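You operate a simulated robot arm through the tools that you are given. There is no shell and no other tool. Be economical: measure what you need, move in short steps, check, and stop when the job is done.

You run a simulated two-armed robot. Do the job below in one go: nothing can be reset, and whatever is moved stays where it is left.

## Task
Dial the desk test card's resistance, read the temperature display, and file its folder under GOOD or FAULT.
Fine: GOOD if the reading lies in the card's band; leave the display on.

Only the result counts: the job must be done as asked and must still hold three seconds after the hand-in. Knocking over, shifting, dropping, spilling or breaking anything else fails it.

## Robot
Two 7-joint arms with two-finger parallel grippers on one trunk, on a base that drives. Base frame: it is fixed to the floor where the robot stands at the start and does not move with it; the origin is under the middle of the robot, x ahead of it, y to its left, z up; the surface under the hand at the start is at about z = 730. Readings come in mm, rad, newtons and seconds.
The left shoulder is at the start at [20, 138, 1510], the right one opposite. Places, roughly: hundreds dial of the black box [200, -100, 800]; socket of the black resistance box [0, -100, 800]; socket of the temperature display [400, -100, 800]; temperature display switch [500, 0, 800]; tens dial of the black box [100, -100, 800]; units dial of the black box [100, -100, 800]. Payload 1.57 kg a hand.
The TCP of each hand is the grasp point between the finger pads, 30 mm short of the fingertips. In the tool frame z runs along the fingers and y along their closing line. The gripper opens to 80 mm. The fingers are 17 mm wide and 12 mm thick; the gripper's body (40 by 82 mm) begins 80 mm behind the TCP.
Orientation is that of the tool frame in the base frame, as a unit quaternion [w, x, y, z]. With the fingers straight down and closing along the base's y, the tool's x points along the base's -x, its y along +y and its z along -z.

## Interface
- The arms move only by the tool send_rows. It takes "left_moves", "right_moves" or both (then of equal length, played together; a hand with none holds still); each is a list of rows, each a list of 7 numbers: the shift along the base's x, y, z in units of 150 mm (1.0 is 150 mm), then the turn, a rotation vector about the base's x, y, z in units of 120 degrees (1.0 is 120 degrees), then the gripper command, from -1 (fully open) to 1 (shut), values between in proportion. In form: [[x, y, z, ax, ay, az, grip], ...]. A call has 1 to 8 rows; each row is the pose to reach, as a shift and turn from the pose commanded when the call began. A call with a number of a shift or a turn outside -1 to 1 is refused whole. Rows are played at 5 a second. More than 50 mm and 0.15 rad between two rows, or a gripper value outside its range, and nothing of the call is played. A pose out of reach is approached as far as the arm can. The call stops where the force on the tool passes 40 N (or 10 N more than at its start, if that is more) or the arm is blocked; 0.2 s more then pass. Each finger travels about 45 mm/s and halts on what it meets, pressing with about 42 N; the grip force reading is that of the motor and also rises with nothing between the fingers. The clock runs only during rows and for 0.2 s after the last one: add rows that repeat a pose to give the fingers time. The reply holds the time, the measured pose of the TCP, the force on the tool along the base axes, the opening and the grip force, in the units named above and with some noise, with the torque about the TCP (base axes, N m) and any sound that the robot's microphone picked up, and new pictures: "pictures" is both (left out), scene, wrist or none (wrist: the cameras of the hands that moved).
- Cameras (640 x 400 px; columns grow to the right, rows downward): "scene" is now at [155.1, -19.5, 1349.9]; the picture's right is [-0.31, -0.95, 0.00], its down [-0.88, 0.29, -0.37] and it looks along [0.35, -0.12, -0.93] (base axes); focal length 214 px, centre (320, 200). "left" rides on the left gripper at [72, 7, -122] in its tool frame; the picture's right is [-0.09, 1.00, 0.00], its down [-0.84, -0.08, -0.54] and it looks along [-0.54, -0.05, 0.84] (tool axes); focal length 238 px, centre (320, 200). "right" rides on the right gripper at [72, -6, -122] in its tool frame; the picture's right is [0.09, 1.00, 0.00], its down [-0.84, 0.08, -0.54] and it looks along [-0.54, 0.05, 0.84] (tool axes); focal length 238 px, centre (320, 200). There is no depth. A picture from a camera that has moved, and an enlarged one, comes with that camera's place and axes in the base frame and with its lens.
- slide_trunk(by): slides the trunk up (or, below 0, down) by that many mm; the arms and the scene camera ride with it, the base frame stays. It gives what a move gives, with no picture.
- roll_base(legs): drives the robot by 1 to 6 legs, each [ahead, left, turn to the left] in mm, mm and rad, along the robot's own axes; the way and the turn of a leg run together, so that a leg with both is an arc; at most 1500 mm and 3.142 rad a leg. The arms and the cameras ride along, it lands a little off, and it stops where it bumps. It gives what a move gives, and a new picture of the scene camera.
- turn_head(pan, tilt): turns the head with the scene camera to pan (to the left, within 1.047 rad either way) and tilt (down, from -0.506 to 1.204), counted from straight ahead of the robot. It gives what a move gives, and a new picture of the scene camera.
- inspect(camera, box): a new picture of the part [left, top, right, bottom] of that camera's present view, enlarged. The clock stands still meanwhile.
- sign_off(): hands the job in; it is judged then, once.

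Work in short steps. Places have to be worked out from the pictures, the camera data and where the tool is seen: move nearer, look again, correct. Check each grasp and each placing, and mend what went wrong. You have 120 turns and 260 pictures in all, those below and enlarged ones among them. Open the grippers and draw the arms clear of the work before you hand the job in, unless the task says otherwise; then end with one line.

The tools are called after ">>>" as a command line: name --argument value ..., lists and objects as JSON in quotes. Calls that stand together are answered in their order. send_rows: Moves the arms, as the interface text tells. Its arguments: {"type":"object","properties":{"left_moves":{"type":"array"},"right_moves":{"type":"array"},"pictures":{"type":"string","enum":["both","scene","wrist","none"]}},"required":[]} The other tools are called the same way: slide_trunk (by) slides the trunk up or down; roll_base (legs) drives the base; turn_head (pan, tilt) turns the head that bears the scene camera; inspect (camera, box) takes an enlarged picture of a part of a camera's view; sign_off () hands the job in.

At the start:

```text
time: 0.0
left_ee_pos: [240.0, 31.3, 1138.0]
left_ee_rot: [-0.001, 0.0, 1.0, 0.0]
left_ft_force: [0.2, 0.1, -0.6]
left_ft_torque: [-0.02, 0.01, 0.04]
left_width: 80.0
left_finger_force: 0.0
right_ee_pos: [240.1, -170.8, 1104.8]
right_ee_rot: [0.0, -0.001, 1.0, 0.0]
right_ft_force: [-0.2, -0.2, 1.2]
right_ft_torque: [-0.01, -0.01, -0.03]
right_width: 80.2
right_finger_force: 0.1
trunk travel left (down, up): [-885.0, 355.0]
robot x, y, heading: [-0.9, -0.2, 0.003]
head pan, tilt: [-0.314, 1.189]
```

scene: 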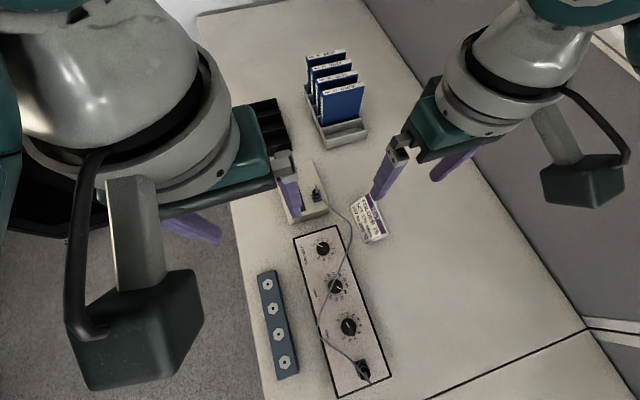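
right: 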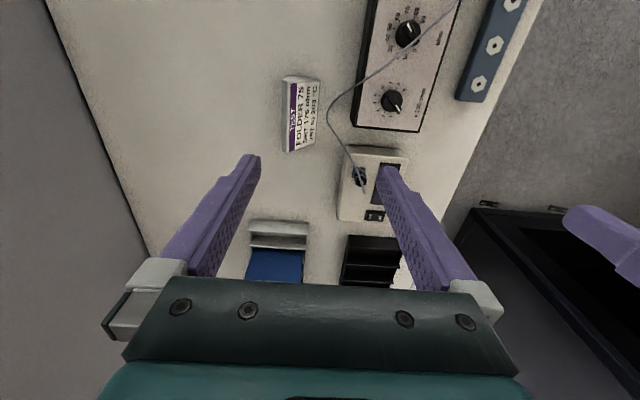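
left: 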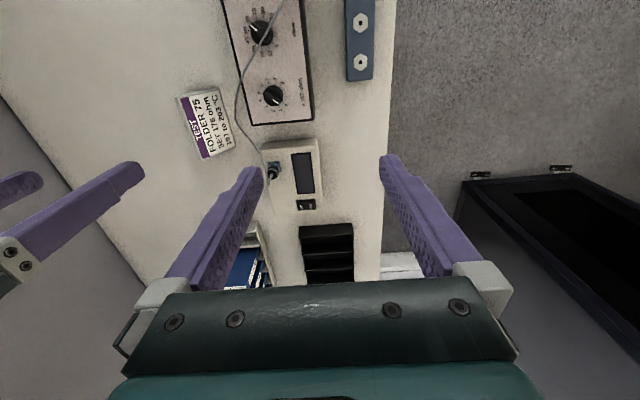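

The card, black box, display and folders are all in view; I enlarge them to read the card and the dials.

>>> inspect --camera "left" --box '[170, 80, 250, 170]'

>>> inspect --camera "scene" --box '[240, 150, 400, 400]'

>>> inspect --camera "scene" --box '[240, 30, 400, 230]'

>>> inspect --camera "left" --box '[210, 120, 430, 300]'

```text
4.44 times, centred on (210, 125) of left
camera zoom: at [169.0, 37.4, 1260.6], right [0.09, 1.0, 0.0], down [0.84, -0.08, 0.54], along [0.54, -0.05, -0.84], focal length 1059 px, centre (809, 533)
```

zoom: 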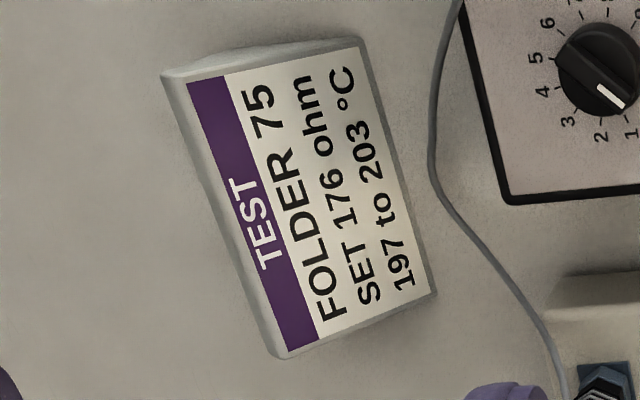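

```text
1.60 times, centred on (320, 275) of scene
camera zoom: at [155.1, -19.5, 1349.9], right [-0.31, -0.95, 0.0], down [-0.88, 0.29, -0.37], along [0.35, -0.12, -0.93], focal length 343 px, centre (320, 80)
```

zoom: 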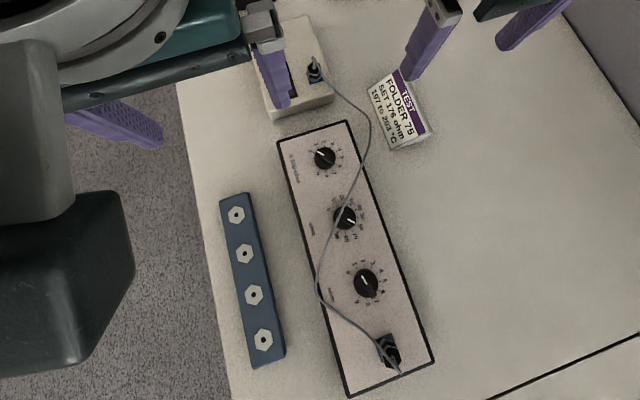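

```text
2.00 times, centred on (320, 130) of scene
camera zoom: at [155.1, -19.5, 1349.9], right [-0.31, -0.95, 0.0], down [-0.88, 0.29, -0.37], along [0.35, -0.12, -0.93], focal length 429 px, centre (320, 340)
```

zoom: 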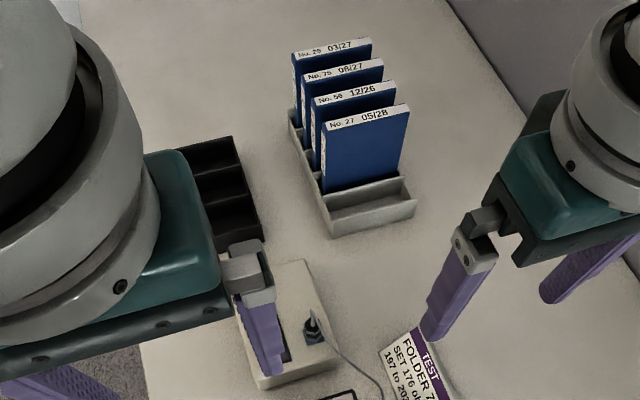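

```text
2.22 times, centred on (320, 210) of left
camera zoom: at [169.0, 37.4, 1260.6], right [0.09, 1.0, 0.0], down [0.84, -0.08, 0.54], along [0.54, -0.05, -0.84], focal length 530 px, centre (320, 178)
```

zoom: 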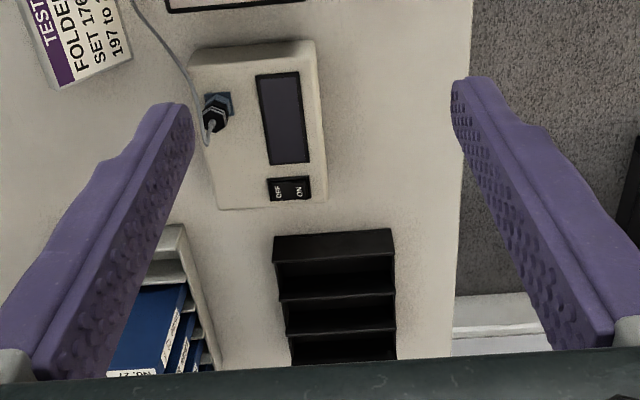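

The card reads: folder 75, set 176 ohm, band 197 to 203 °C. I enlarge the dials to see which decade each is and how it is set.

>>> inspect --camera "scene" --box '[292, 226, 352, 271]'

>>> inspect --camera "scene" --box '[305, 265, 365, 310]'

>>> inspect --camera "scene" --box '[315, 302, 385, 392]'

>>> inspect --camera "right" --box '[330, 0, 470, 240]'

```text
8.89 times, centred on (322, 248) of scene
camera zoom: at [155.1, -19.5, 1349.9], right [-0.31, -0.95, 0.0], down [-0.88, 0.29, -0.37], along [0.35, -0.12, -0.93], focal length 1906 px, centre (302, -231)
```

zoom: 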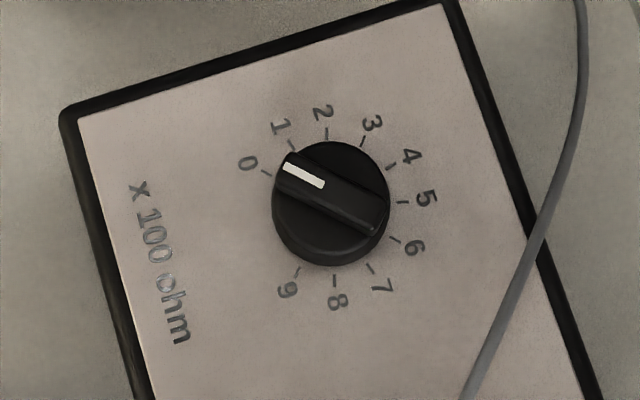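

```text
8.89 times, centred on (335, 288) of scene
camera zoom: at [155.1, -19.5, 1349.9], right [-0.31, -0.95, 0.0], down [-0.88, 0.29, -0.37], along [0.35, -0.12, -0.93], focal length 1906 px, centre (187, -578)
```

zoom: 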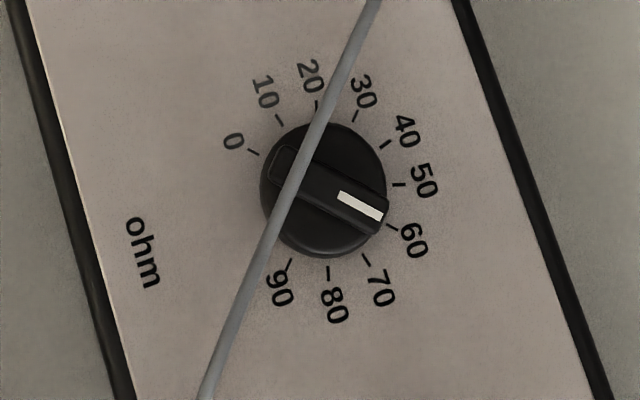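

```text
4.44 times, centred on (350, 347) of scene
camera zoom: at [155.1, -19.5, 1349.9], right [-0.31, -0.95, 0.0], down [-0.88, 0.29, -0.37], along [0.35, -0.12, -0.93], focal length 953 px, centre (187, -453)
```

zoom: 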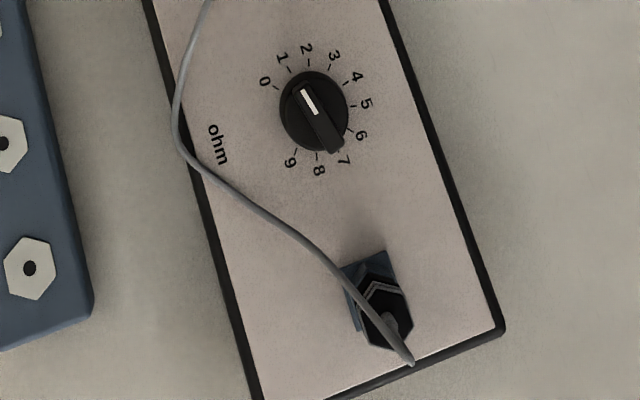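

```text
1.67 times, centred on (400, 120) of right
camera zoom: at [167.6, -178.1, 1226.7], right [-0.09, 1.0, 0.0], down [0.84, 0.08, 0.54], along [0.54, 0.05, -0.84], focal length 397 px, centre (187, 333)
```

zoom: 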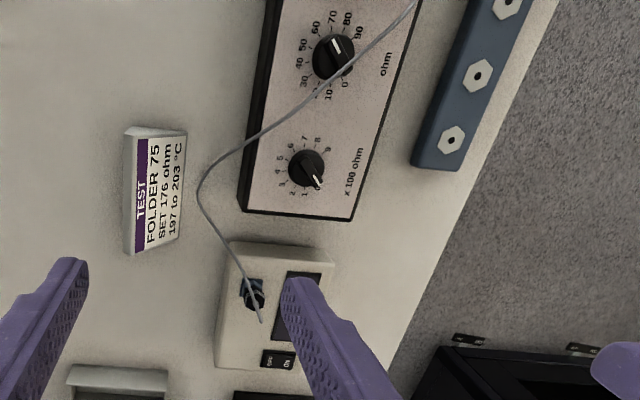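

Settings worked out: hundreds = 0, tens = 60, units = 1, with 30° per step clockwise and the box aligned with x. The hundreds knob is near (231, -54, 808). I clear the left arm and bring the right hand above that knob, turned 45° to match its bar.

>>> send_rows --left_moves '[[0, 0.17, 0, 0, 0, 0, -1], [0, 0.34, 0, 0, 0, 0, -1], [0, 0.5, 0, 0, 0, 0, -1], [0, 0.67, 0, 0, 0, 0, -1], [0, 0.84, 0, 0, 0, 0, -1], [0, 1, 0, 0, 0, 0, -1], [0, 1, 0, 0, 0, 0, -1]]' --right_moves '[[0, 0, 0, 0, 0, 0, -1], [-0.01, 0.15, -0.19, 0, 0, 0.07, -1], [-0.02, 0.3, -0.38, 0, 0, 0.14, -1], [-0.03, 0.45, -0.57, 0, 0, 0.21, -1], [-0.04, 0.6, -0.76, 0, 0, 0.28, -1], [-0.06, 0.78, -0.96, 0, 0, 0.345, -1], [-0.06, 0.78, -0.96, 0, 0, 0.375, -1]]'

```text
time: 1.6
left_ee_pos: [240.6, 179.3, 1137.7]
left_ee_rot: [0.0, 0.0, 1.0, 0.001]
left_ft_force: [-0.3, 0.4, 0.3]
left_ft_torque: [0.0, -0.01, 0.01]
left_width: 80.2
left_finger_force: 0.1
right_ee_pos: [231.2, -53.2, 960.5]
right_ee_rot: [0.001, -0.384, 0.923, 0.001]
right_ft_force: [-0.4, 0.2, -0.7]
right_ft_torque: [-0.01, 0.0, 0.01]
right_width: 80.2
right_finger_force: 0.0
trunk travel left (down, up): [-885.0, 355.0]
robot x, y, heading: [1.2, -1.3, 0.001]
head pan, tilt: [-0.314, 1.189]
camera scene: at [155.1, -19.5, 1349.9], right [-0.31, -0.95, 0.0], down [-0.88, 0.29, -0.37], along [0.35, -0.12, -0.93], focal length 214 px, centre (320, 200)
camera right: at [185.0, -108.9, 1081.8], right [-0.77, 0.64, 0.0], down [0.53, 0.65, 0.54], along [0.35, 0.42, -0.84], focal length 238 px, centre (320, 200)
camera left: at [168.8, 186.2, 1259.9], right [0.09, 1.0, 0.0], down [0.84, -0.08, 0.54], along [0.54, -0.05, -0.84], focal length 238 px, centre (320, 200)
```

scene: 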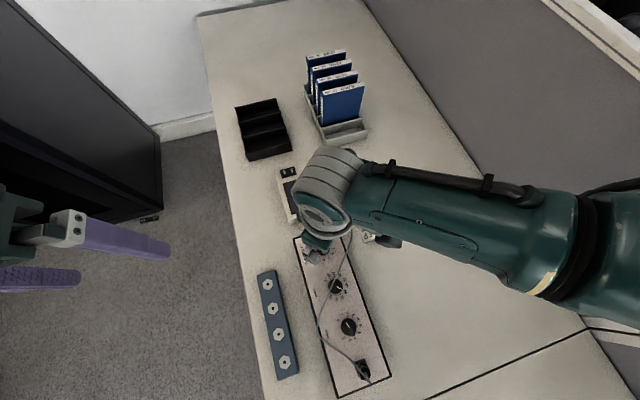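
right: 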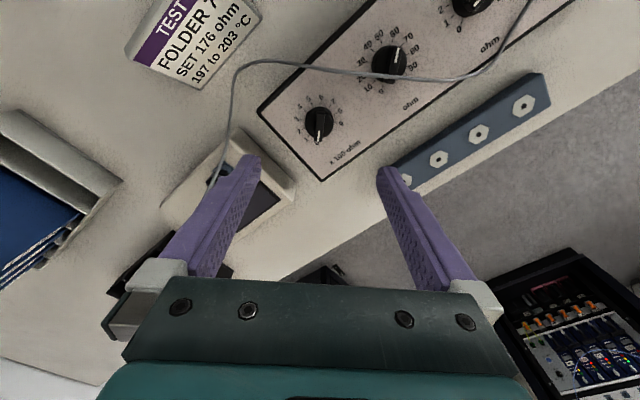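
left: 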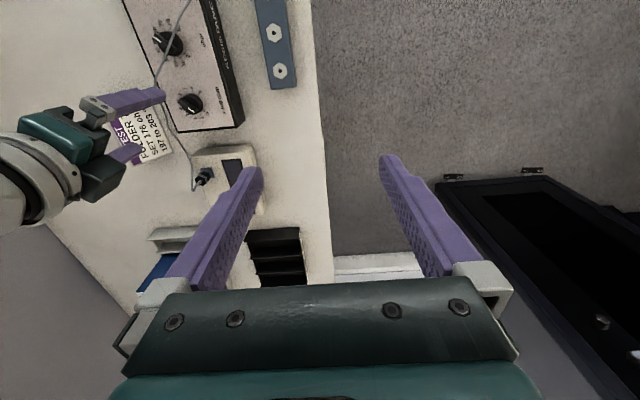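

The knob lies at about (233, -54), right below the fingers, with its bar lined up. I enlarge the view to judge heights.

>>> inspect --camera "right" --box '[240, 50, 440, 190]'

>>> inspect --camera "left" --box '[120, 0, 280, 200]'

```text
2.86 times, centred on (340, 120) of right
camera zoom: at [185.0, -108.9, 1081.8], right [-0.77, 0.64, 0.0], down [0.53, 0.65, 0.54], along [0.35, 0.42, -0.84], focal length 681 px, centre (263, 429)
```

zoom: 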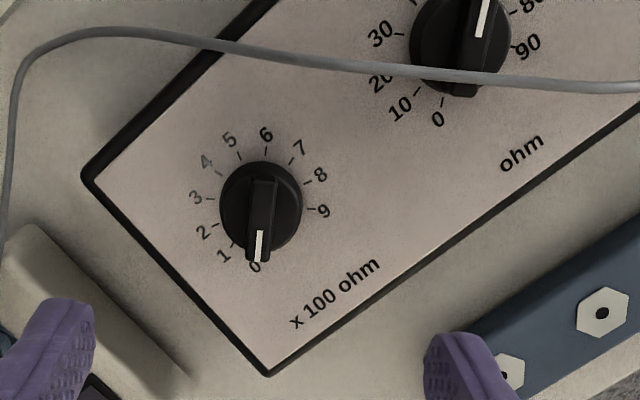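

```text
2.00 times, centred on (200, 100) of left
camera zoom: at [168.8, 186.2, 1259.9], right [0.09, 1.0, 0.0], down [0.84, -0.08, 0.54], along [0.54, -0.05, -0.84], focal length 477 px, centre (560, 400)
```

zoom: 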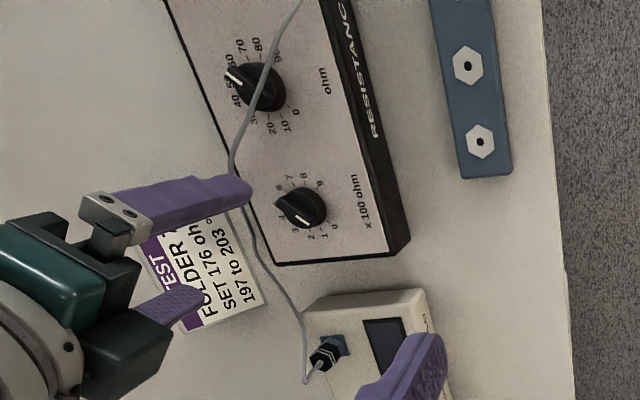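

I narrow the opening to 44 mm and come down over the knob, stopping above the panel to look.

>>> send_rows --right_moves '[[0.01, 0, -0.2, 0, 0, 0, -0.1], [0.01, 0, -0.4, 0, 0, 0, -0.1], [0.01, 0, -0.6, 0, 0, 0, -0.1], [0.01, 0, -0.78, 0, 0, 0, -0.1], [0.01, 0, -0.78, 0, 0, 0, -0.1]]' --pictures "wrist"

>>> inspect --camera "left" --box '[120, 0, 280, 200]'

```text
time: 2.8
left_ee_pos: [238.7, 179.5, 1136.4]
left_ee_rot: [0.0, 0.0, 1.0, 0.0]
left_ft_force: [-0.8, 0.2, 0.5]
left_ft_torque: [-0.05, -0.01, 0.01]
left_width: 79.9
left_finger_force: 0.0
right_ee_pos: [220.8, -64.6, 905.2]
right_ee_rot: [0.0, -0.383, 0.924, 0.0]
right_ft_force: [-0.3, 0.6, 0.5]
right_ft_torque: [-0.02, 0.03, -0.03]
right_width: 44.3
right_finger_force: 0.0
right hand out of reach, approached as far as the arm can: row 2, 3, 4, 5
trunk travel left (down, up): [-885.0, 355.0]
robot x, y, heading: [-1.3, -1.3, -0.001]
head pan, tilt: [-0.314, 1.189]
camera right: at [173.3, -120.3, 1026.2], right [-0.77, 0.64, 0.0], down [0.54, 0.65, 0.54], along [0.35, 0.42, -0.84], focal length 238 px, centre (320, 200)
```

right: 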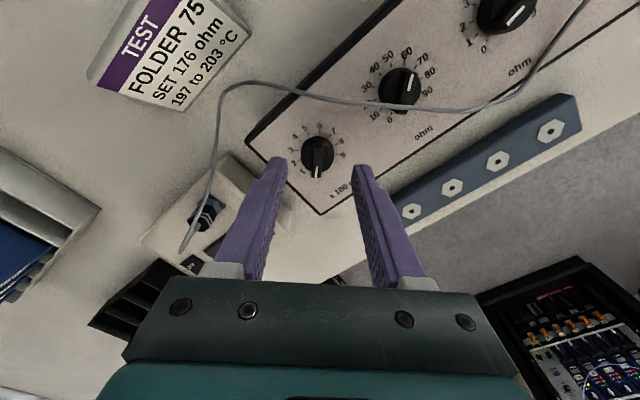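

```text
2.00 times, centred on (200, 100) of left
camera zoom: at [168.8, 185.9, 1259.8], right [0.09, 1.0, 0.0], down [0.84, -0.08, 0.54], along [0.54, -0.05, -0.84], focal length 477 px, centre (560, 400)
```

zoom: 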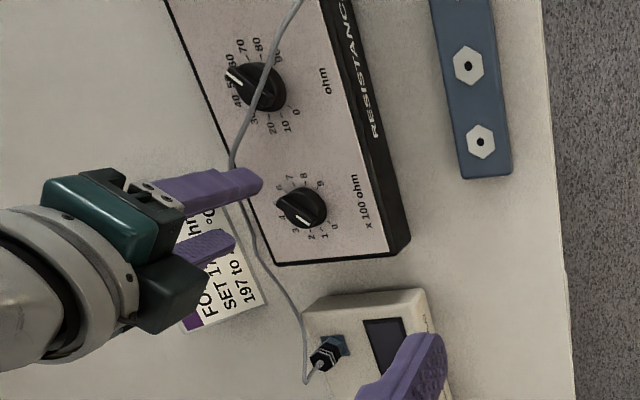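

Out of reach from this trunk height, so I raise the hand, then lower the trunk 150 mm to widen the reach.

>>> send_rows --right_moves '[[0, 0, 0.3, 0, 0, 0, -0.1], [0.03, 0.03, 0.6, 0, 0, 0, -0.1], [0.08, 0.07, 0.9, 0, 0, 0, -0.1], [0.08, 0.07, 1, 0, 0, 0, -0.1]]' --pictures "none"

>>> slide_trunk --by -150

```text
time: 3.8
left_ee_pos: [239.1, 178.9, 1137.9]
left_ee_rot: [0.001, 0.0, 1.0, 0.0]
left_ft_force: [0.4, 0.3, 0.1]
left_ft_torque: [-0.04, -0.04, 0.01]
left_width: 80.2
left_finger_force: 0.1
right_ee_pos: [233.4, -53.6, 1053.2]
right_ee_rot: [-0.001, -0.383, 0.924, 0.0]
right_ft_force: [-0.2, 0.3, 0.4]
right_ft_torque: [0.0, 0.02, 0.01]
right_width: 44.1
right_finger_force: 0.1
trunk travel left (down, up): [-885.0, 355.0]
robot x, y, heading: [-2.2, 3.7, 0.001]
head pan, tilt: [-0.314, 1.189]
```

```text
time: 5.5
left_ee_pos: [240.2, 179.5, 987.9]
left_ee_rot: [0.0, 0.0, 1.0, -0.001]
left_ft_force: [0.4, -0.1, 0.2]
left_ft_torque: [-0.02, 0.01, -0.01]
left_width: 80.0
left_finger_force: 0.0
right_ee_pos: [232.6, -53.1, 903.4]
right_ee_rot: [-0.001, -0.382, 0.924, 0.001]
right_ft_force: [-0.9, -0.7, 0.1]
right_ft_torque: [0.0, -0.01, 0.0]
right_width: 43.8
right_finger_force: 0.0
trunk travel left (down, up): [-735.0, 505.0]
robot x, y, heading: [0.2, -0.8, 0.001]
head pan, tilt: [-0.314, 1.189]
```

The hand is now above the knob at z 903; I go down to just over the panel and look.

>>> send_rows --right_moves '[[0, 0, -0.15, 0, 0, 0, -0.1], [0, 0, -0.3, 0, 0, 0, -0.1], [0, 0, -0.45, 0, 0, 0, -0.1], [0, 0, -0.45, 0, 0, 0, -0.1]]' --pictures "wrist"

>>> inspect --camera "left" --box '[0, 0, 320, 200]'

```text
time: 6.5
left_ee_pos: [239.5, 179.9, 987.1]
left_ee_rot: [0.0, 0.0, 1.0, 0.0]
left_ft_force: [-0.6, -0.2, 0.2]
left_ft_torque: [0.0, -0.02, 0.01]
left_width: 80.1
left_finger_force: 0.0
right_ee_pos: [233.0, -53.3, 835.9]
right_ee_rot: [0.0, -0.383, 0.924, 0.0]
right_ft_force: [-0.2, 0.5, -0.4]
right_ft_torque: [-0.03, -0.02, 0.0]
right_width: 43.9
right_finger_force: 0.0
trunk travel left (down, up): [-735.0, 505.0]
robot x, y, heading: [-2.3, -1.5, 0.0]
head pan, tilt: [-0.314, 1.189]
camera right: at [185.4, -108.4, 957.1], right [-0.77, 0.64, 0.0], down [0.54, 0.65, 0.54], along [0.35, 0.42, -0.84], focal length 238 px, centre (320, 200)
```

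right: 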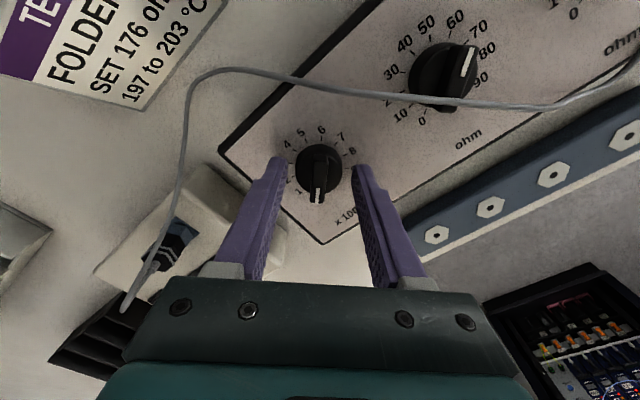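

```text
2.00 times, centred on (160, 100) of left
camera zoom: at [168.8, 186.0, 1109.8], right [0.09, 1.0, 0.0], down [0.84, -0.08, 0.54], along [0.54, -0.05, -0.84], focal length 477 px, centre (640, 400)
```

zoom: 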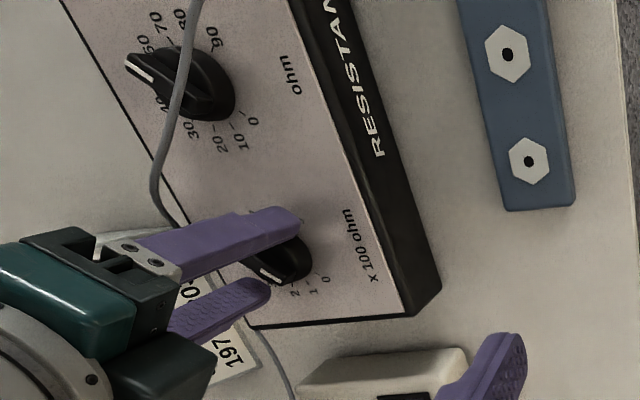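

Centred. I descend 14 mm, minding the force, then close gently on the bar.

>>> send_rows --right_moves '[[0, 0, -0.03, 0, 0, 0, -0.1], [0, 0, -0.06, 0, 0, 0, -0.1], [0, 0, -0.09, 0, 0, 0, -0.1], [0, 0, -0.09, 0, 0, 0, -0.1]]' --pictures "wrist"

>>> inspect --camera "left" --box '[60, 60, 200, 160]'

```text
time: 7.3
left_ee_pos: [238.7, 177.5, 987.8]
left_ee_rot: [0.0, 0.0, 1.0, -0.001]
left_ft_force: [0.0, 1.0, 0.2]
left_ft_torque: [0.01, -0.01, 0.01]
left_width: 79.8
left_finger_force: 0.1
right_ee_pos: [233.1, -52.6, 825.1]
right_ee_rot: [0.0, -0.383, 0.924, 0.0]
right_ft_force: [-9.5, -4.4, 28.8]
right_ft_torque: [-0.41, -0.04, -0.02]
right_width: 44.1
right_finger_force: 0.1
trunk travel left (down, up): [-735.0, 505.0]
robot x, y, heading: [-4.6, -1.7, -0.001]
head pan, tilt: [-0.314, 1.189]
stopped in row 3 (right hand): the force on the tool passed its limit at 56 N (the readings are from after the stop); the commanded pose is now the measured one
camera right: at [185.9, -108.8, 948.1], right [-0.77, 0.64, 0.0], down [0.54, 0.65, 0.54], along [0.35, 0.42, -0.84], focal length 238 px, centre (320, 200)
```

right: 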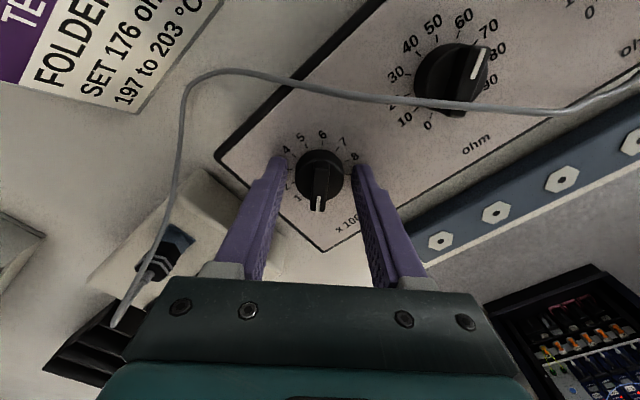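

```text
4.00 times, centred on (130, 110) of left
camera zoom: at [168.1, 184.5, 1110.0], right [0.09, 1.0, 0.0], down [0.84, -0.08, 0.54], along [0.54, -0.05, -0.84], focal length 953 px, centre (1080, 560)
```

zoom: 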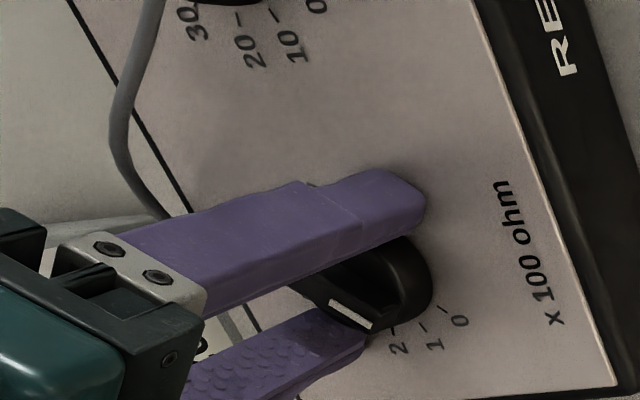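

The panel is at about z 795. I rise 10 mm to hold the raised bar above the skirt, then close.

>>> send_rows --right_moves '[[0, 0, 0.04, 0, 0, 0, -0.1], [0, -0.005, 0.07, 0, 0, 0, -0.1], [0, -0.005, 0.07, 0, 0, 0, 0.5], [0, -0.005, 0.07, 0, 0, 0, 0.8], [0, -0.005, 0.07, 0, 0, 0, 0.8], [0, -0.005, 0.07, 0, 0, 0, 0.8]]' --pictures "wrist"

```text
time: 8.7
left_ee_pos: [240.0, 179.6, 986.9]
left_ee_rot: [-0.001, -0.001, 1.0, 0.0]
left_ft_force: [-0.3, -0.8, 0.1]
left_ft_torque: [-0.03, 0.03, -0.04]
left_width: 79.8
left_finger_force: 0.1
right_ee_pos: [233.9, -52.0, 834.4]
right_ee_rot: [0.0, -0.382, 0.924, 0.001]
right_ft_force: [1.3, 1.7, -1.1]
right_ft_torque: [0.14, -0.11, 0.0]
right_width: 32.0
right_finger_force: 40.8
trunk travel left (down, up): [-735.0, 505.0]
robot x, y, heading: [-2.3, -1.6, 0.003]
head pan, tilt: [-0.314, 1.189]
camera right: at [186.8, -108.4, 957.4], right [-0.77, 0.64, 0.0], down [0.54, 0.65, 0.54], along [0.35, 0.42, -0.84], focal length 238 px, centre (320, 200)
```

right: 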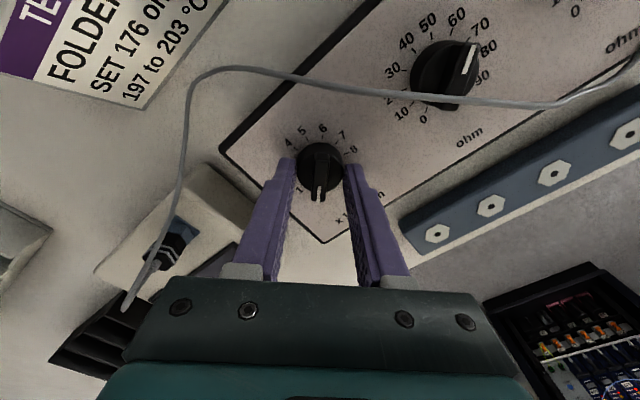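

That is the 32 mm skirt. I open, rise 8 mm and close again to catch the bar.

>>> send_rows --right_moves '[[0, 0, 0, 0, 0, 0, -0.1], [0, 0, 0, 0, 0, 0, -0.1], [0, 0, 0.055, 0, 0, 0, -0.1], [0, 0, 0.055, 0, 0, 0, 0.8], [0, 0, 0.055, 0, 0, 0, 0.8], [0, 0, 0.055, 0, 0, 0, 0.8], [0, 0, 0.055, 0, 0, 0, 0.8]]' --pictures "wrist"

```text
time: 10.3
left_ee_pos: [240.4, 180.0, 986.7]
left_ee_rot: [0.0, 0.0, 1.0, 0.0]
left_ft_force: [-0.1, -0.5, 0.1]
left_ft_torque: [-0.02, 0.01, 0.02]
left_width: 80.1
left_finger_force: 0.1
right_ee_pos: [233.2, -52.4, 844.0]
right_ee_rot: [0.002, -0.382, 0.924, 0.0]
right_ft_force: [-0.2, 0.5, 2.0]
right_ft_torque: [0.02, -0.06, 0.0]
right_width: 9.9
right_finger_force: 28.1
trunk travel left (down, up): [-735.0, 505.0]
robot x, y, heading: [1.0, -1.4, 0.002]
head pan, tilt: [-0.314, 1.189]
camera right: at [186.9, -108.1, 966.1], right [-0.77, 0.64, 0.0], down [0.54, 0.65, 0.54], along [0.35, 0.42, -0.84], focal length 238 px, centre (320, 200)
```

right: 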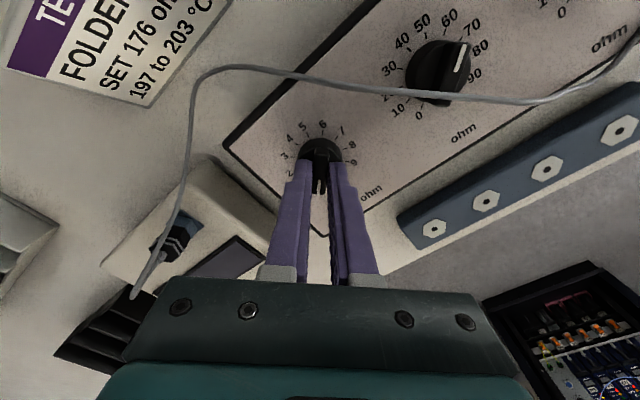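

The bar is held at 9.9 mm. I turn it 30° clockwise.

>>> send_rows --right_moves '[[0, 0, 0, 0, 0, -0.0625, 1], [0, 0, 0, 0, 0, -0.125, 1], [0, 0, 0, 0, 0, -0.1875, 1], [0, 0, 0, 0, 0, -0.25, 1], [0, 0, 0, 0, 0, -0.25, 1]]' --pictures "wrist"

>>> inspect --camera "right" --box '[240, 90, 400, 190]'

```text
time: 11.5
left_ee_pos: [239.0, 181.0, 987.2]
left_ee_rot: [0.0, 0.0, 1.0, 0.0]
left_ft_force: [0.4, -0.1, 0.2]
left_ft_torque: [-0.01, -0.01, 0.01]
left_width: 80.1
left_finger_force: 0.1
right_ee_pos: [234.1, -52.1, 843.6]
right_ee_rot: [0.001, -0.13, 0.992, 0.001]
right_ft_force: [-1.2, 0.7, 10.3]
right_ft_torque: [-0.09, 0.35, -0.01]
right_width: 9.6
right_finger_force: 27.8
trunk travel left (down, up): [-735.0, 505.0]
robot x, y, heading: [0.1, -1.1, -0.007]
head pan, tilt: [-0.314, 1.189]
camera right: at [165.1, -77.4, 966.0], right [-0.34, 0.94, 0.0], down [0.79, 0.29, 0.54], along [0.51, 0.19, -0.84], focal length 238 px, centre (320, 200)
```

right: 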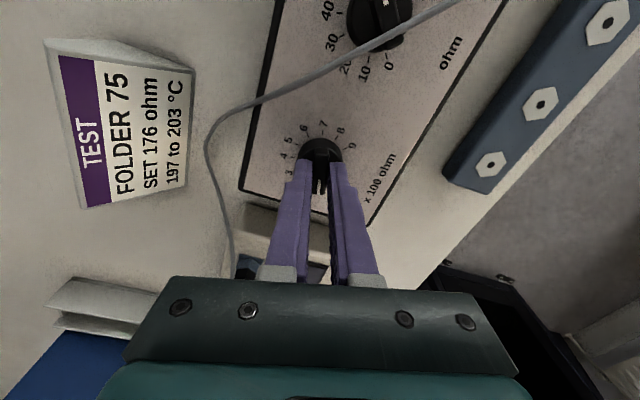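

```text
4.00 times, centred on (320, 140) of right
camera zoom: at [165.1, -77.4, 966.0], right [-0.34, 0.94, 0.0], down [0.79, 0.29, 0.54], along [0.51, 0.19, -0.84], focal length 953 px, centre (320, 440)
```

zoom: 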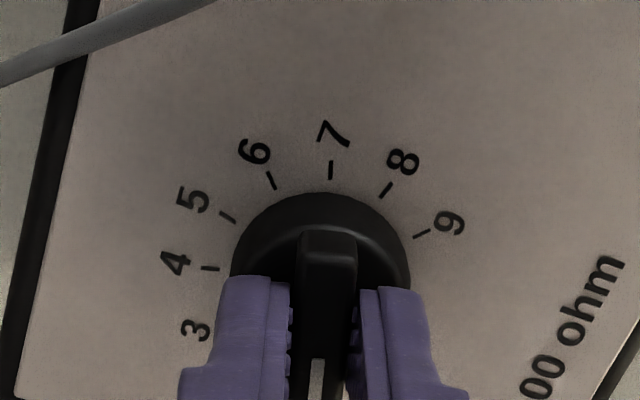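

The bar's tail now points at 7, so the pointer is on 1. I release, rise and look over the tens dial.

>>> send_rows --right_moves '[[0, 0, 0, 0, 0, 0, 0], [0, 0, 0, 0, 0, 0, -0.1], [0, 0, 0.25, 0, 0, 0, -0.1], [-0.2, 0, 0.5, 0, 0, 0.06, -0.1], [-0.4, 0, 0.7, 0, 0, 0.12, -0.1], [-0.6, 0, 0.7, 0, 0, 0.18, -0.1], [-0.62, 0, 0.7, 0, 0, 0.25, -0.1], [-0.62, 0, 0.7, 0, 0, 0.25, -0.1]]' --pictures "both"

>>> inspect --camera "right" --box '[200, 50, 440, 200]'

>>> inspect --camera "left" --box '[20, 0, 220, 140]'

```text
time: 13.3
left_ee_pos: [239.9, 178.0, 986.7]
left_ee_rot: [0.0, 0.0, 1.0, 0.0]
left_ft_force: [0.0, -1.0, -0.5]
left_ft_torque: [-0.01, -0.02, 0.04]
left_width: 80.2
left_finger_force: 0.1
right_ee_pos: [139.2, -53.5, 948.0]
right_ee_rot: [0.0, -0.383, 0.924, 0.001]
right_ft_force: [-0.4, -0.1, 0.5]
right_ft_torque: [0.02, 0.0, -0.01]
right_width: 43.7
right_finger_force: 0.1
trunk travel left (down, up): [-735.0, 505.0]
robot x, y, heading: [1.2, -1.1, -0.003]
head pan, tilt: [-0.314, 1.189]
camera scene: at [154.9, -19.6, 1199.9], right [-0.31, -0.95, 0.0], down [-0.88, 0.29, -0.37], along [0.35, -0.12, -0.93], focal length 214 px, centre (320, 200)
camera right: at [93.0, -108.5, 1070.7], right [-0.77, 0.64, 0.0], down [0.54, 0.65, 0.54], along [0.35, 0.42, -0.84], focal length 238 px, centre (320, 200)
```

scene: 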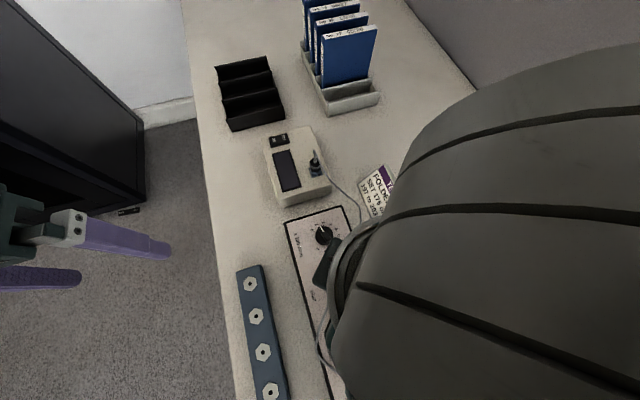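
right: 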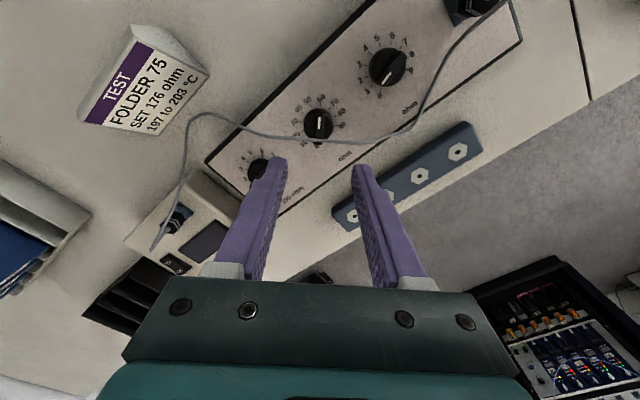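

```text
2.67 times, centred on (320, 125) of right
camera zoom: at [93.0, -108.5, 1070.7], right [-0.77, 0.64, 0.0], down [0.54, 0.65, 0.54], along [0.35, 0.42, -0.84], focal length 636 px, centre (320, 400)
```

zoom: 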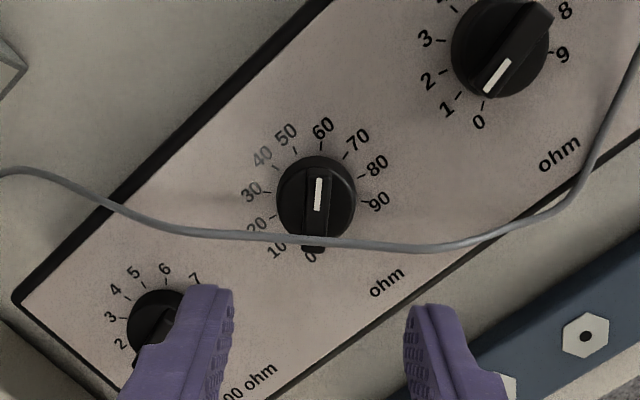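

```text
2.86 times, centred on (120, 70) of left
camera zoom: at [168.7, 185.9, 1109.8], right [0.09, 1.0, 0.0], down [0.84, -0.08, 0.54], along [0.54, -0.05, -0.84], focal length 681 px, centre (891, 571)
```

zoom: 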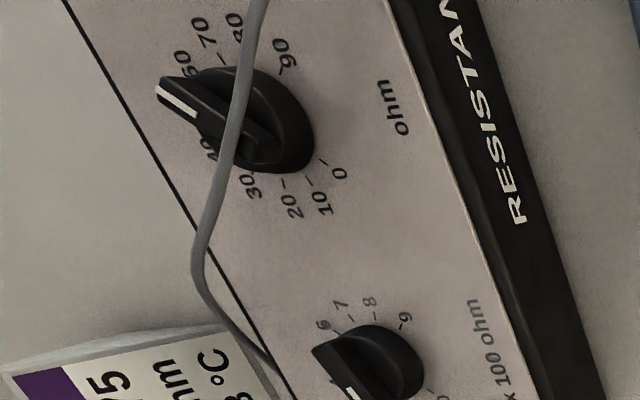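

The tens knob is at (141, -53); the lead crosses over its tail side, so I grip the pointer half, 7 mm off centre, with a narrower opening. I stop just above to check clearance.

>>> send_rows --right_moves '[[-0.02, -0.033, -0.15, 0, 0, 0, 0.35], [-0.02, -0.033, -0.3, 0, 0, 0, 0.35], [-0.02, -0.033, -0.45, 0, 0, 0, 0.35], [-0.02, -0.033, -0.56, 0, 0, 0, 0.35], [-0.02, -0.033, -0.56, 0, 0, 0, 0.35]]' --pictures "wrist"

>>> inspect --camera "right" --box '[240, 100, 400, 200]'

>>> inspect --camera "left" --box '[20, 0, 180, 100]'

```text
time: 14.5
left_ee_pos: [239.0, 179.1, 987.0]
left_ee_rot: [0.0, 0.0, 1.0, 0.0]
left_ft_force: [-0.4, 0.2, 0.3]
left_ft_torque: [-0.02, 0.02, 0.0]
left_width: 80.2
left_finger_force: 0.0
right_ee_pos: [137.7, -57.6, 865.7]
right_ee_rot: [0.0, -0.382, 0.924, 0.001]
right_ft_force: [-0.1, -0.3, 0.1]
right_ft_torque: [0.06, 0.0, 0.0]
right_width: 26.0
right_finger_force: 0.0
trunk travel left (down, up): [-735.0, 505.0]
robot x, y, heading: [-2.7, -0.7, 0.0]
head pan, tilt: [-0.314, 1.189]
camera right: at [90.5, -113.6, 987.9], right [-0.77, 0.64, 0.0], down [0.54, 0.65, 0.54], along [0.35, 0.42, -0.84], focal length 238 px, centre (320, 200)
```

right: 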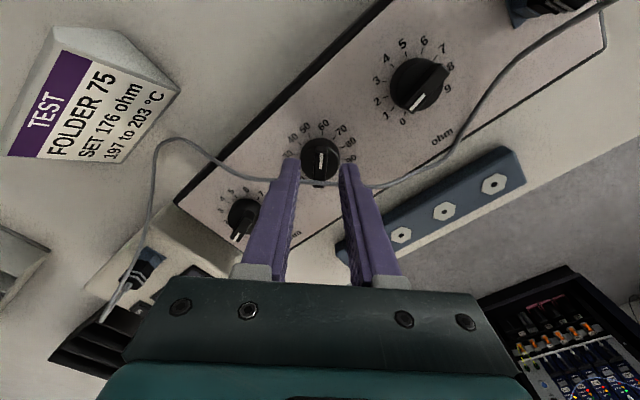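

```text
4.00 times, centred on (320, 150) of right
camera zoom: at [90.5, -113.6, 987.9], right [-0.77, 0.64, 0.0], down [0.54, 0.65, 0.54], along [0.35, 0.42, -0.84], focal length 953 px, centre (320, 400)
```

zoom: 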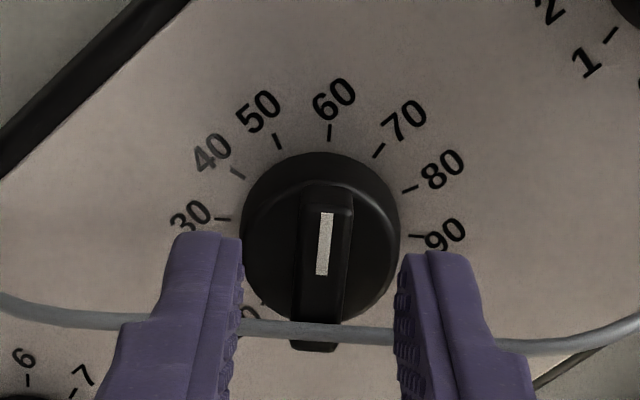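

```text
4.00 times, centred on (100, 50) of left
camera zoom: at [168.7, 185.9, 1109.8], right [0.09, 1.0, 0.0], down [0.84, -0.08, 0.54], along [0.54, -0.05, -0.84], focal length 953 px, centre (1200, 800)
```

zoom: 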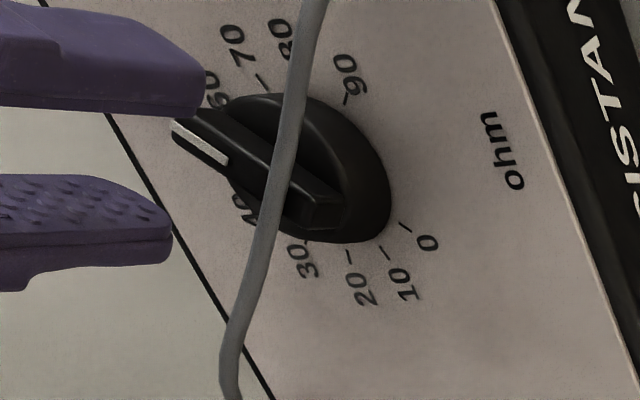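

Fingers straddle the bar and the lead stays toward the tail. I come down the last 21 mm and close.

>>> send_rows --right_moves '[[-0.006, -0.005, -0.07, 0, 0, 0, 0.35], [-0.006, -0.005, -0.145, 0, 0, 0, 0.35], [-0.006, -0.005, -0.145, 0, 0, 0, 1], [-0.006, -0.005, -0.145, 0, 0, 0, 1], [-0.006, -0.005, -0.145, 0, 0, 0, 1]]' --pictures "wrist"

>>> inspect --camera "left" --box '[20, 0, 180, 100]'

```text
time: 15.7
left_ee_pos: [238.2, 179.8, 987.5]
left_ee_rot: [0.001, 0.0, 1.0, 0.0]
left_ft_force: [-0.4, -0.4, 0.3]
left_ft_torque: [0.0, 0.02, -0.01]
left_width: 80.0
left_finger_force: 0.1
right_ee_pos: [136.9, -57.2, 843.5]
right_ee_rot: [0.001, -0.383, 0.924, 0.001]
right_ft_force: [-0.3, 1.0, -0.7]
right_ft_torque: [0.17, -0.21, 0.02]
right_width: 10.0
right_finger_force: 27.9
trunk travel left (down, up): [-735.0, 505.0]
robot x, y, heading: [2.4, -0.9, 0.001]
head pan, tilt: [-0.314, 1.189]
camera right: at [89.4, -113.8, 965.2], right [-0.77, 0.64, 0.0], down [0.54, 0.65, 0.54], along [0.35, 0.42, -0.84], focal length 238 px, centre (320, 200)
```

right: 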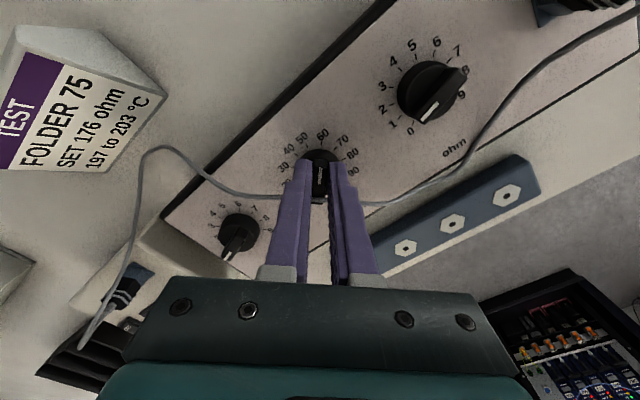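

```text
4.00 times, centred on (100, 50) of left
camera zoom: at [168.5, 186.0, 1109.8], right [0.09, 1.0, 0.0], down [0.84, -0.08, 0.54], along [0.54, -0.05, -0.84], focal length 953 px, centre (1200, 800)
```

zoom: 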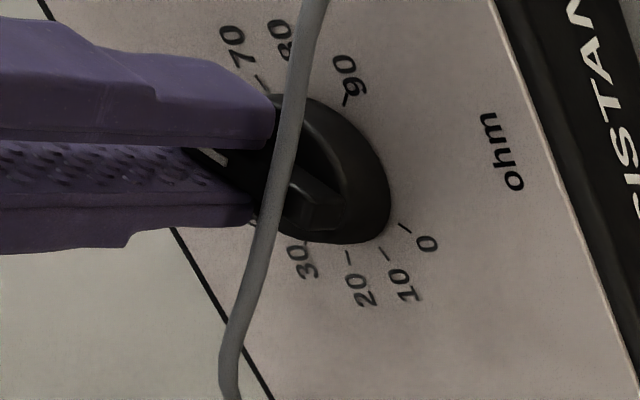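

Held with the lead untouched. I turn 30° clockwise about the knob's own centre.

>>> send_rows --right_moves '[[-0.003, 0.004, 0, 0, 0, -0.0625, 1], [-0.006, 0.0085, 0, 0, 0, -0.125, 1], [-0.008, 0.013, 0, 0, 0, -0.1875, 1], [-0.0097, 0.017, 0, 0, 0, -0.25, 1], [-0.0097, 0.017, 0, 0, 0, -0.25, 1]]' --pictures "wrist"

>>> inspect --camera "right" --box '[240, 100, 400, 200]'

>>> inspect --camera "left" --box '[20, 0, 180, 100]'

```text
time: 16.9
left_ee_pos: [238.4, 180.6, 987.4]
left_ee_rot: [0.0, 0.0, 1.0, 0.001]
left_ft_force: [-0.8, 0.2, -0.6]
left_ft_torque: [-0.02, 0.02, -0.01]
left_width: 80.2
left_finger_force: 0.0
right_ee_pos: [133.1, -54.0, 844.4]
right_ee_rot: [0.0, -0.13, 0.992, 0.002]
right_ft_force: [-5.5, 4.1, 4.7]
right_ft_torque: [0.23, -0.53, 0.04]
right_width: 9.7
right_finger_force: 27.9
trunk travel left (down, up): [-735.0, 505.0]
robot x, y, heading: [1.6, 1.9, 0.004]
head pan, tilt: [-0.314, 1.189]
camera right: at [65.6, -79.7, 965.2], right [-0.34, 0.94, 0.0], down [0.79, 0.29, 0.54], along [0.51, 0.19, -0.84], focal length 238 px, centre (320, 200)
```

right: 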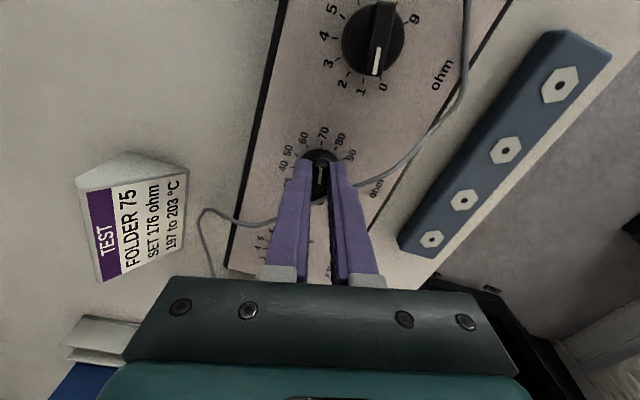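

```text
4.00 times, centred on (320, 150) of right
camera zoom: at [65.6, -79.7, 965.2], right [-0.34, 0.94, 0.0], down [0.79, 0.29, 0.54], along [0.51, 0.19, -0.84], focal length 953 px, centre (320, 400)
```

zoom: 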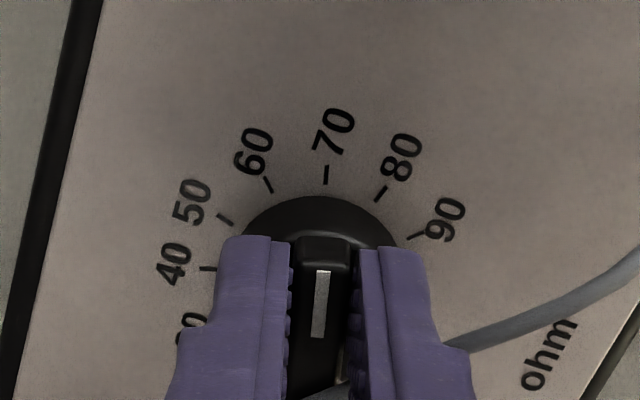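

```text
4.00 times, centred on (100, 50) of left
camera zoom: at [168.0, 186.7, 1110.0], right [0.09, 1.0, 0.0], down [0.84, -0.08, 0.54], along [0.54, -0.05, -0.84], focal length 953 px, centre (1200, 800)
```

zoom: 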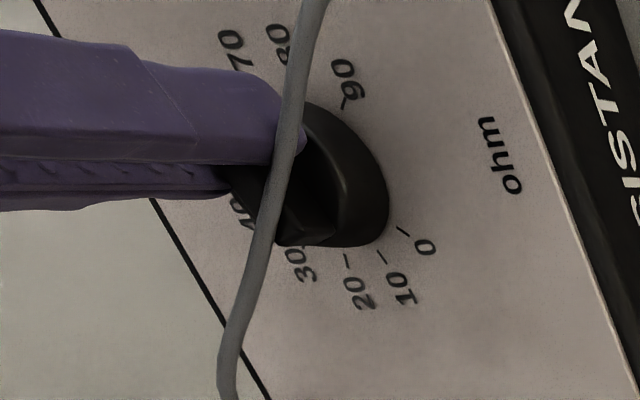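

The tens pointer is on 70. I release, rise, and drive the base back 110 mm to get the units dial in reach.

>>> send_rows --right_moves '[[0, 0, 0, 0, 0, 0, 0.35], [0, 0, 0, 0, 0, 0, 0.35], [-0.02, 0, 0.25, 0, 0, 0, 0.35], [-0.02, 0, 0.5, 0, 0, 0, 0.35], [-0.02, 0, 0.75, 0, 0, 0, 0.35], [-0.02, 0, 0.9, 0, 0, 0, 0.35]]' --pictures "none"

>>> roll_base --legs '[[-110, 0, 0]]'

>>> inspect --camera "right" --box '[160, 0, 480, 200]'

```text
time: 18.5
left_ee_pos: [239.5, 179.3, 987.5]
left_ee_rot: [0.001, 0.0, 1.0, 0.001]
left_ft_force: [0.4, 0.4, 0.3]
left_ft_torque: [-0.01, 0.03, 0.03]
left_width: 80.0
left_finger_force: 0.0
right_ee_pos: [120.1, -73.8, 958.1]
right_ee_rot: [-0.037, -0.133, 0.99, -0.03]
right_ft_force: [0.5, -0.9, 0.2]
right_ft_torque: [-0.01, 0.0, 0.02]
right_width: 26.1
right_finger_force: 0.2
trunk travel left (down, up): [-735.0, 505.0]
robot x, y, heading: [-0.4, 0.5, 0.001]
head pan, tilt: [-0.314, 1.189]
stopped in row 6 (right hand): the arm was blocked; the commanded pose is now the measured one
```

```text
time: 19.7
left_ee_pos: [129.4, 179.3, 987.5]
left_ee_rot: [-0.001, 0.0, 1.0, 0.001]
left_ft_force: [0.4, -0.4, 1.0]
left_ft_torque: [0.0, -0.01, 0.01]
left_width: 80.0
left_finger_force: 0.1
right_ee_pos: [11.6, -74.3, 958.0]
right_ee_rot: [-0.036, -0.132, 0.99, -0.03]
right_ft_force: [0.4, 0.5, 0.1]
right_ft_torque: [-0.03, 0.0, -0.01]
right_width: 26.2
right_finger_force: 0.1
trunk travel left (down, up): [-735.0, 505.0]
robot x, y, heading: [-113.7, 1.4, -0.004]
head pan, tilt: [-0.314, 1.189]
camera scene: at [46.5, -20.3, 1201.2], right [-0.31, -0.95, 0.0], down [-0.87, 0.29, -0.39], along [0.37, -0.12, -0.92], focal length 214 px, centre (320, 200)
```

scene: 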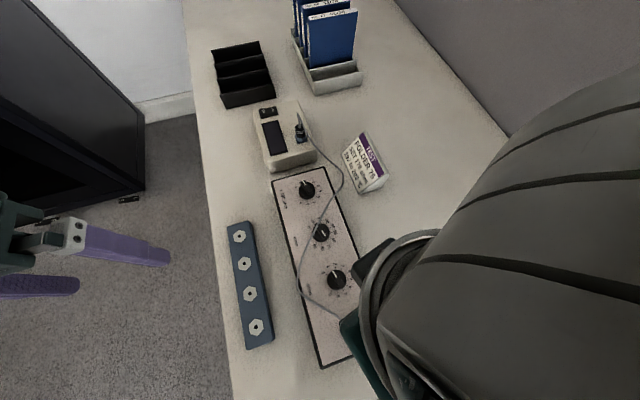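

```text
2.00 times, centred on (320, 100) of right
camera zoom: at [-49.7, -90.1, 1086.7], right [-0.35, 0.94, -0.04], down [0.82, 0.33, 0.47], along [0.45, 0.13, -0.88], focal length 477 px, centre (320, 400)
```

zoom: 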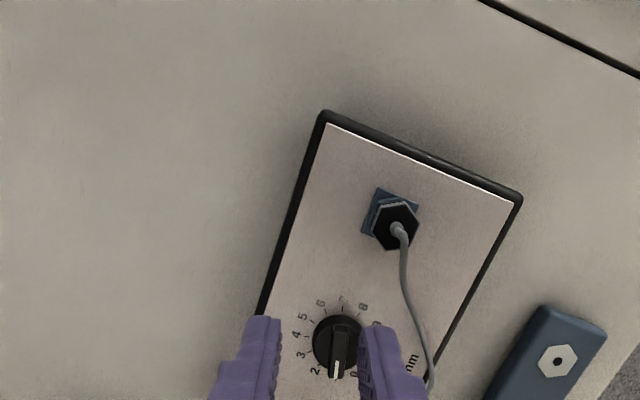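

The hand came out slightly tilted; I straighten it and bring it above the units knob, judged at (50, -53).

>>> send_rows --right_moves '[[0.13, 0.07, -0.1, 0.017, -0.015, -0.001, 0.35], [0.256, 0.139, -0.25, 0.033, -0.03, -0.002, 0.35], [0.256, 0.139, -0.45, 0.033, -0.03, -0.002, 0.35], [0.256, 0.139, -0.6, 0.033, -0.03, -0.002, 0.35], [0.256, 0.139, -0.6, 0.033, -0.03, -0.002, 0.35]]' --pictures "wrist"

>>> inspect --camera "right" --box '[240, 100, 400, 200]'

```text
time: 20.9
left_ee_pos: [129.9, 178.9, 987.6]
left_ee_rot: [0.0, 0.001, 1.0, 0.0]
left_ft_force: [0.5, -0.1, 0.1]
left_ft_torque: [-0.04, -0.01, 0.02]
left_width: 79.9
left_finger_force: 0.1
right_ee_pos: [49.8, -52.9, 870.5]
right_ee_rot: [-0.001, -0.129, 0.992, 0.0]
right_ft_force: [0.6, 0.7, 0.3]
right_ft_torque: [-0.01, -0.03, -0.02]
right_width: 26.1
right_finger_force: 0.0
trunk travel left (down, up): [-735.0, 505.0]
robot x, y, heading: [-111.7, -1.5, -0.004]
head pan, tilt: [-0.314, 1.189]
camera right: at [-18.9, -78.5, 992.3], right [-0.34, 0.94, 0.0], down [0.79, 0.29, 0.54], along [0.51, 0.19, -0.84], focal length 238 px, centre (320, 200)
```

right: 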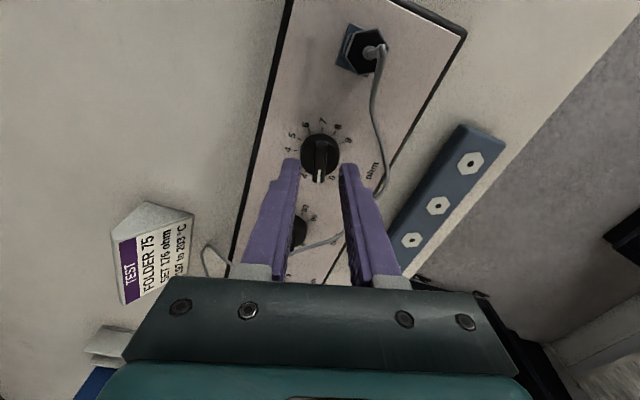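

```text
4.00 times, centred on (320, 150) of right
camera zoom: at [-18.9, -78.5, 992.3], right [-0.34, 0.94, 0.0], down [0.79, 0.29, 0.54], along [0.51, 0.19, -0.84], focal length 953 px, centre (320, 400)
```

zoom: 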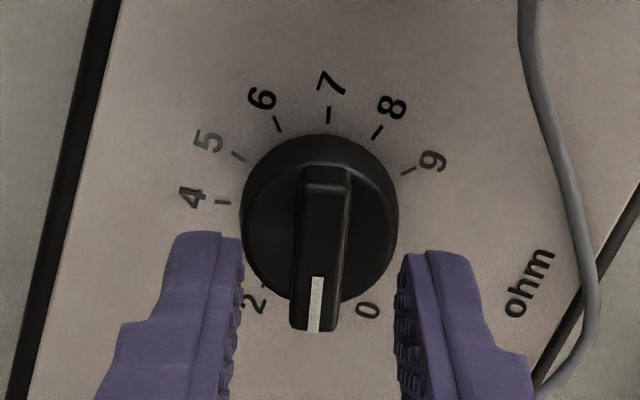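

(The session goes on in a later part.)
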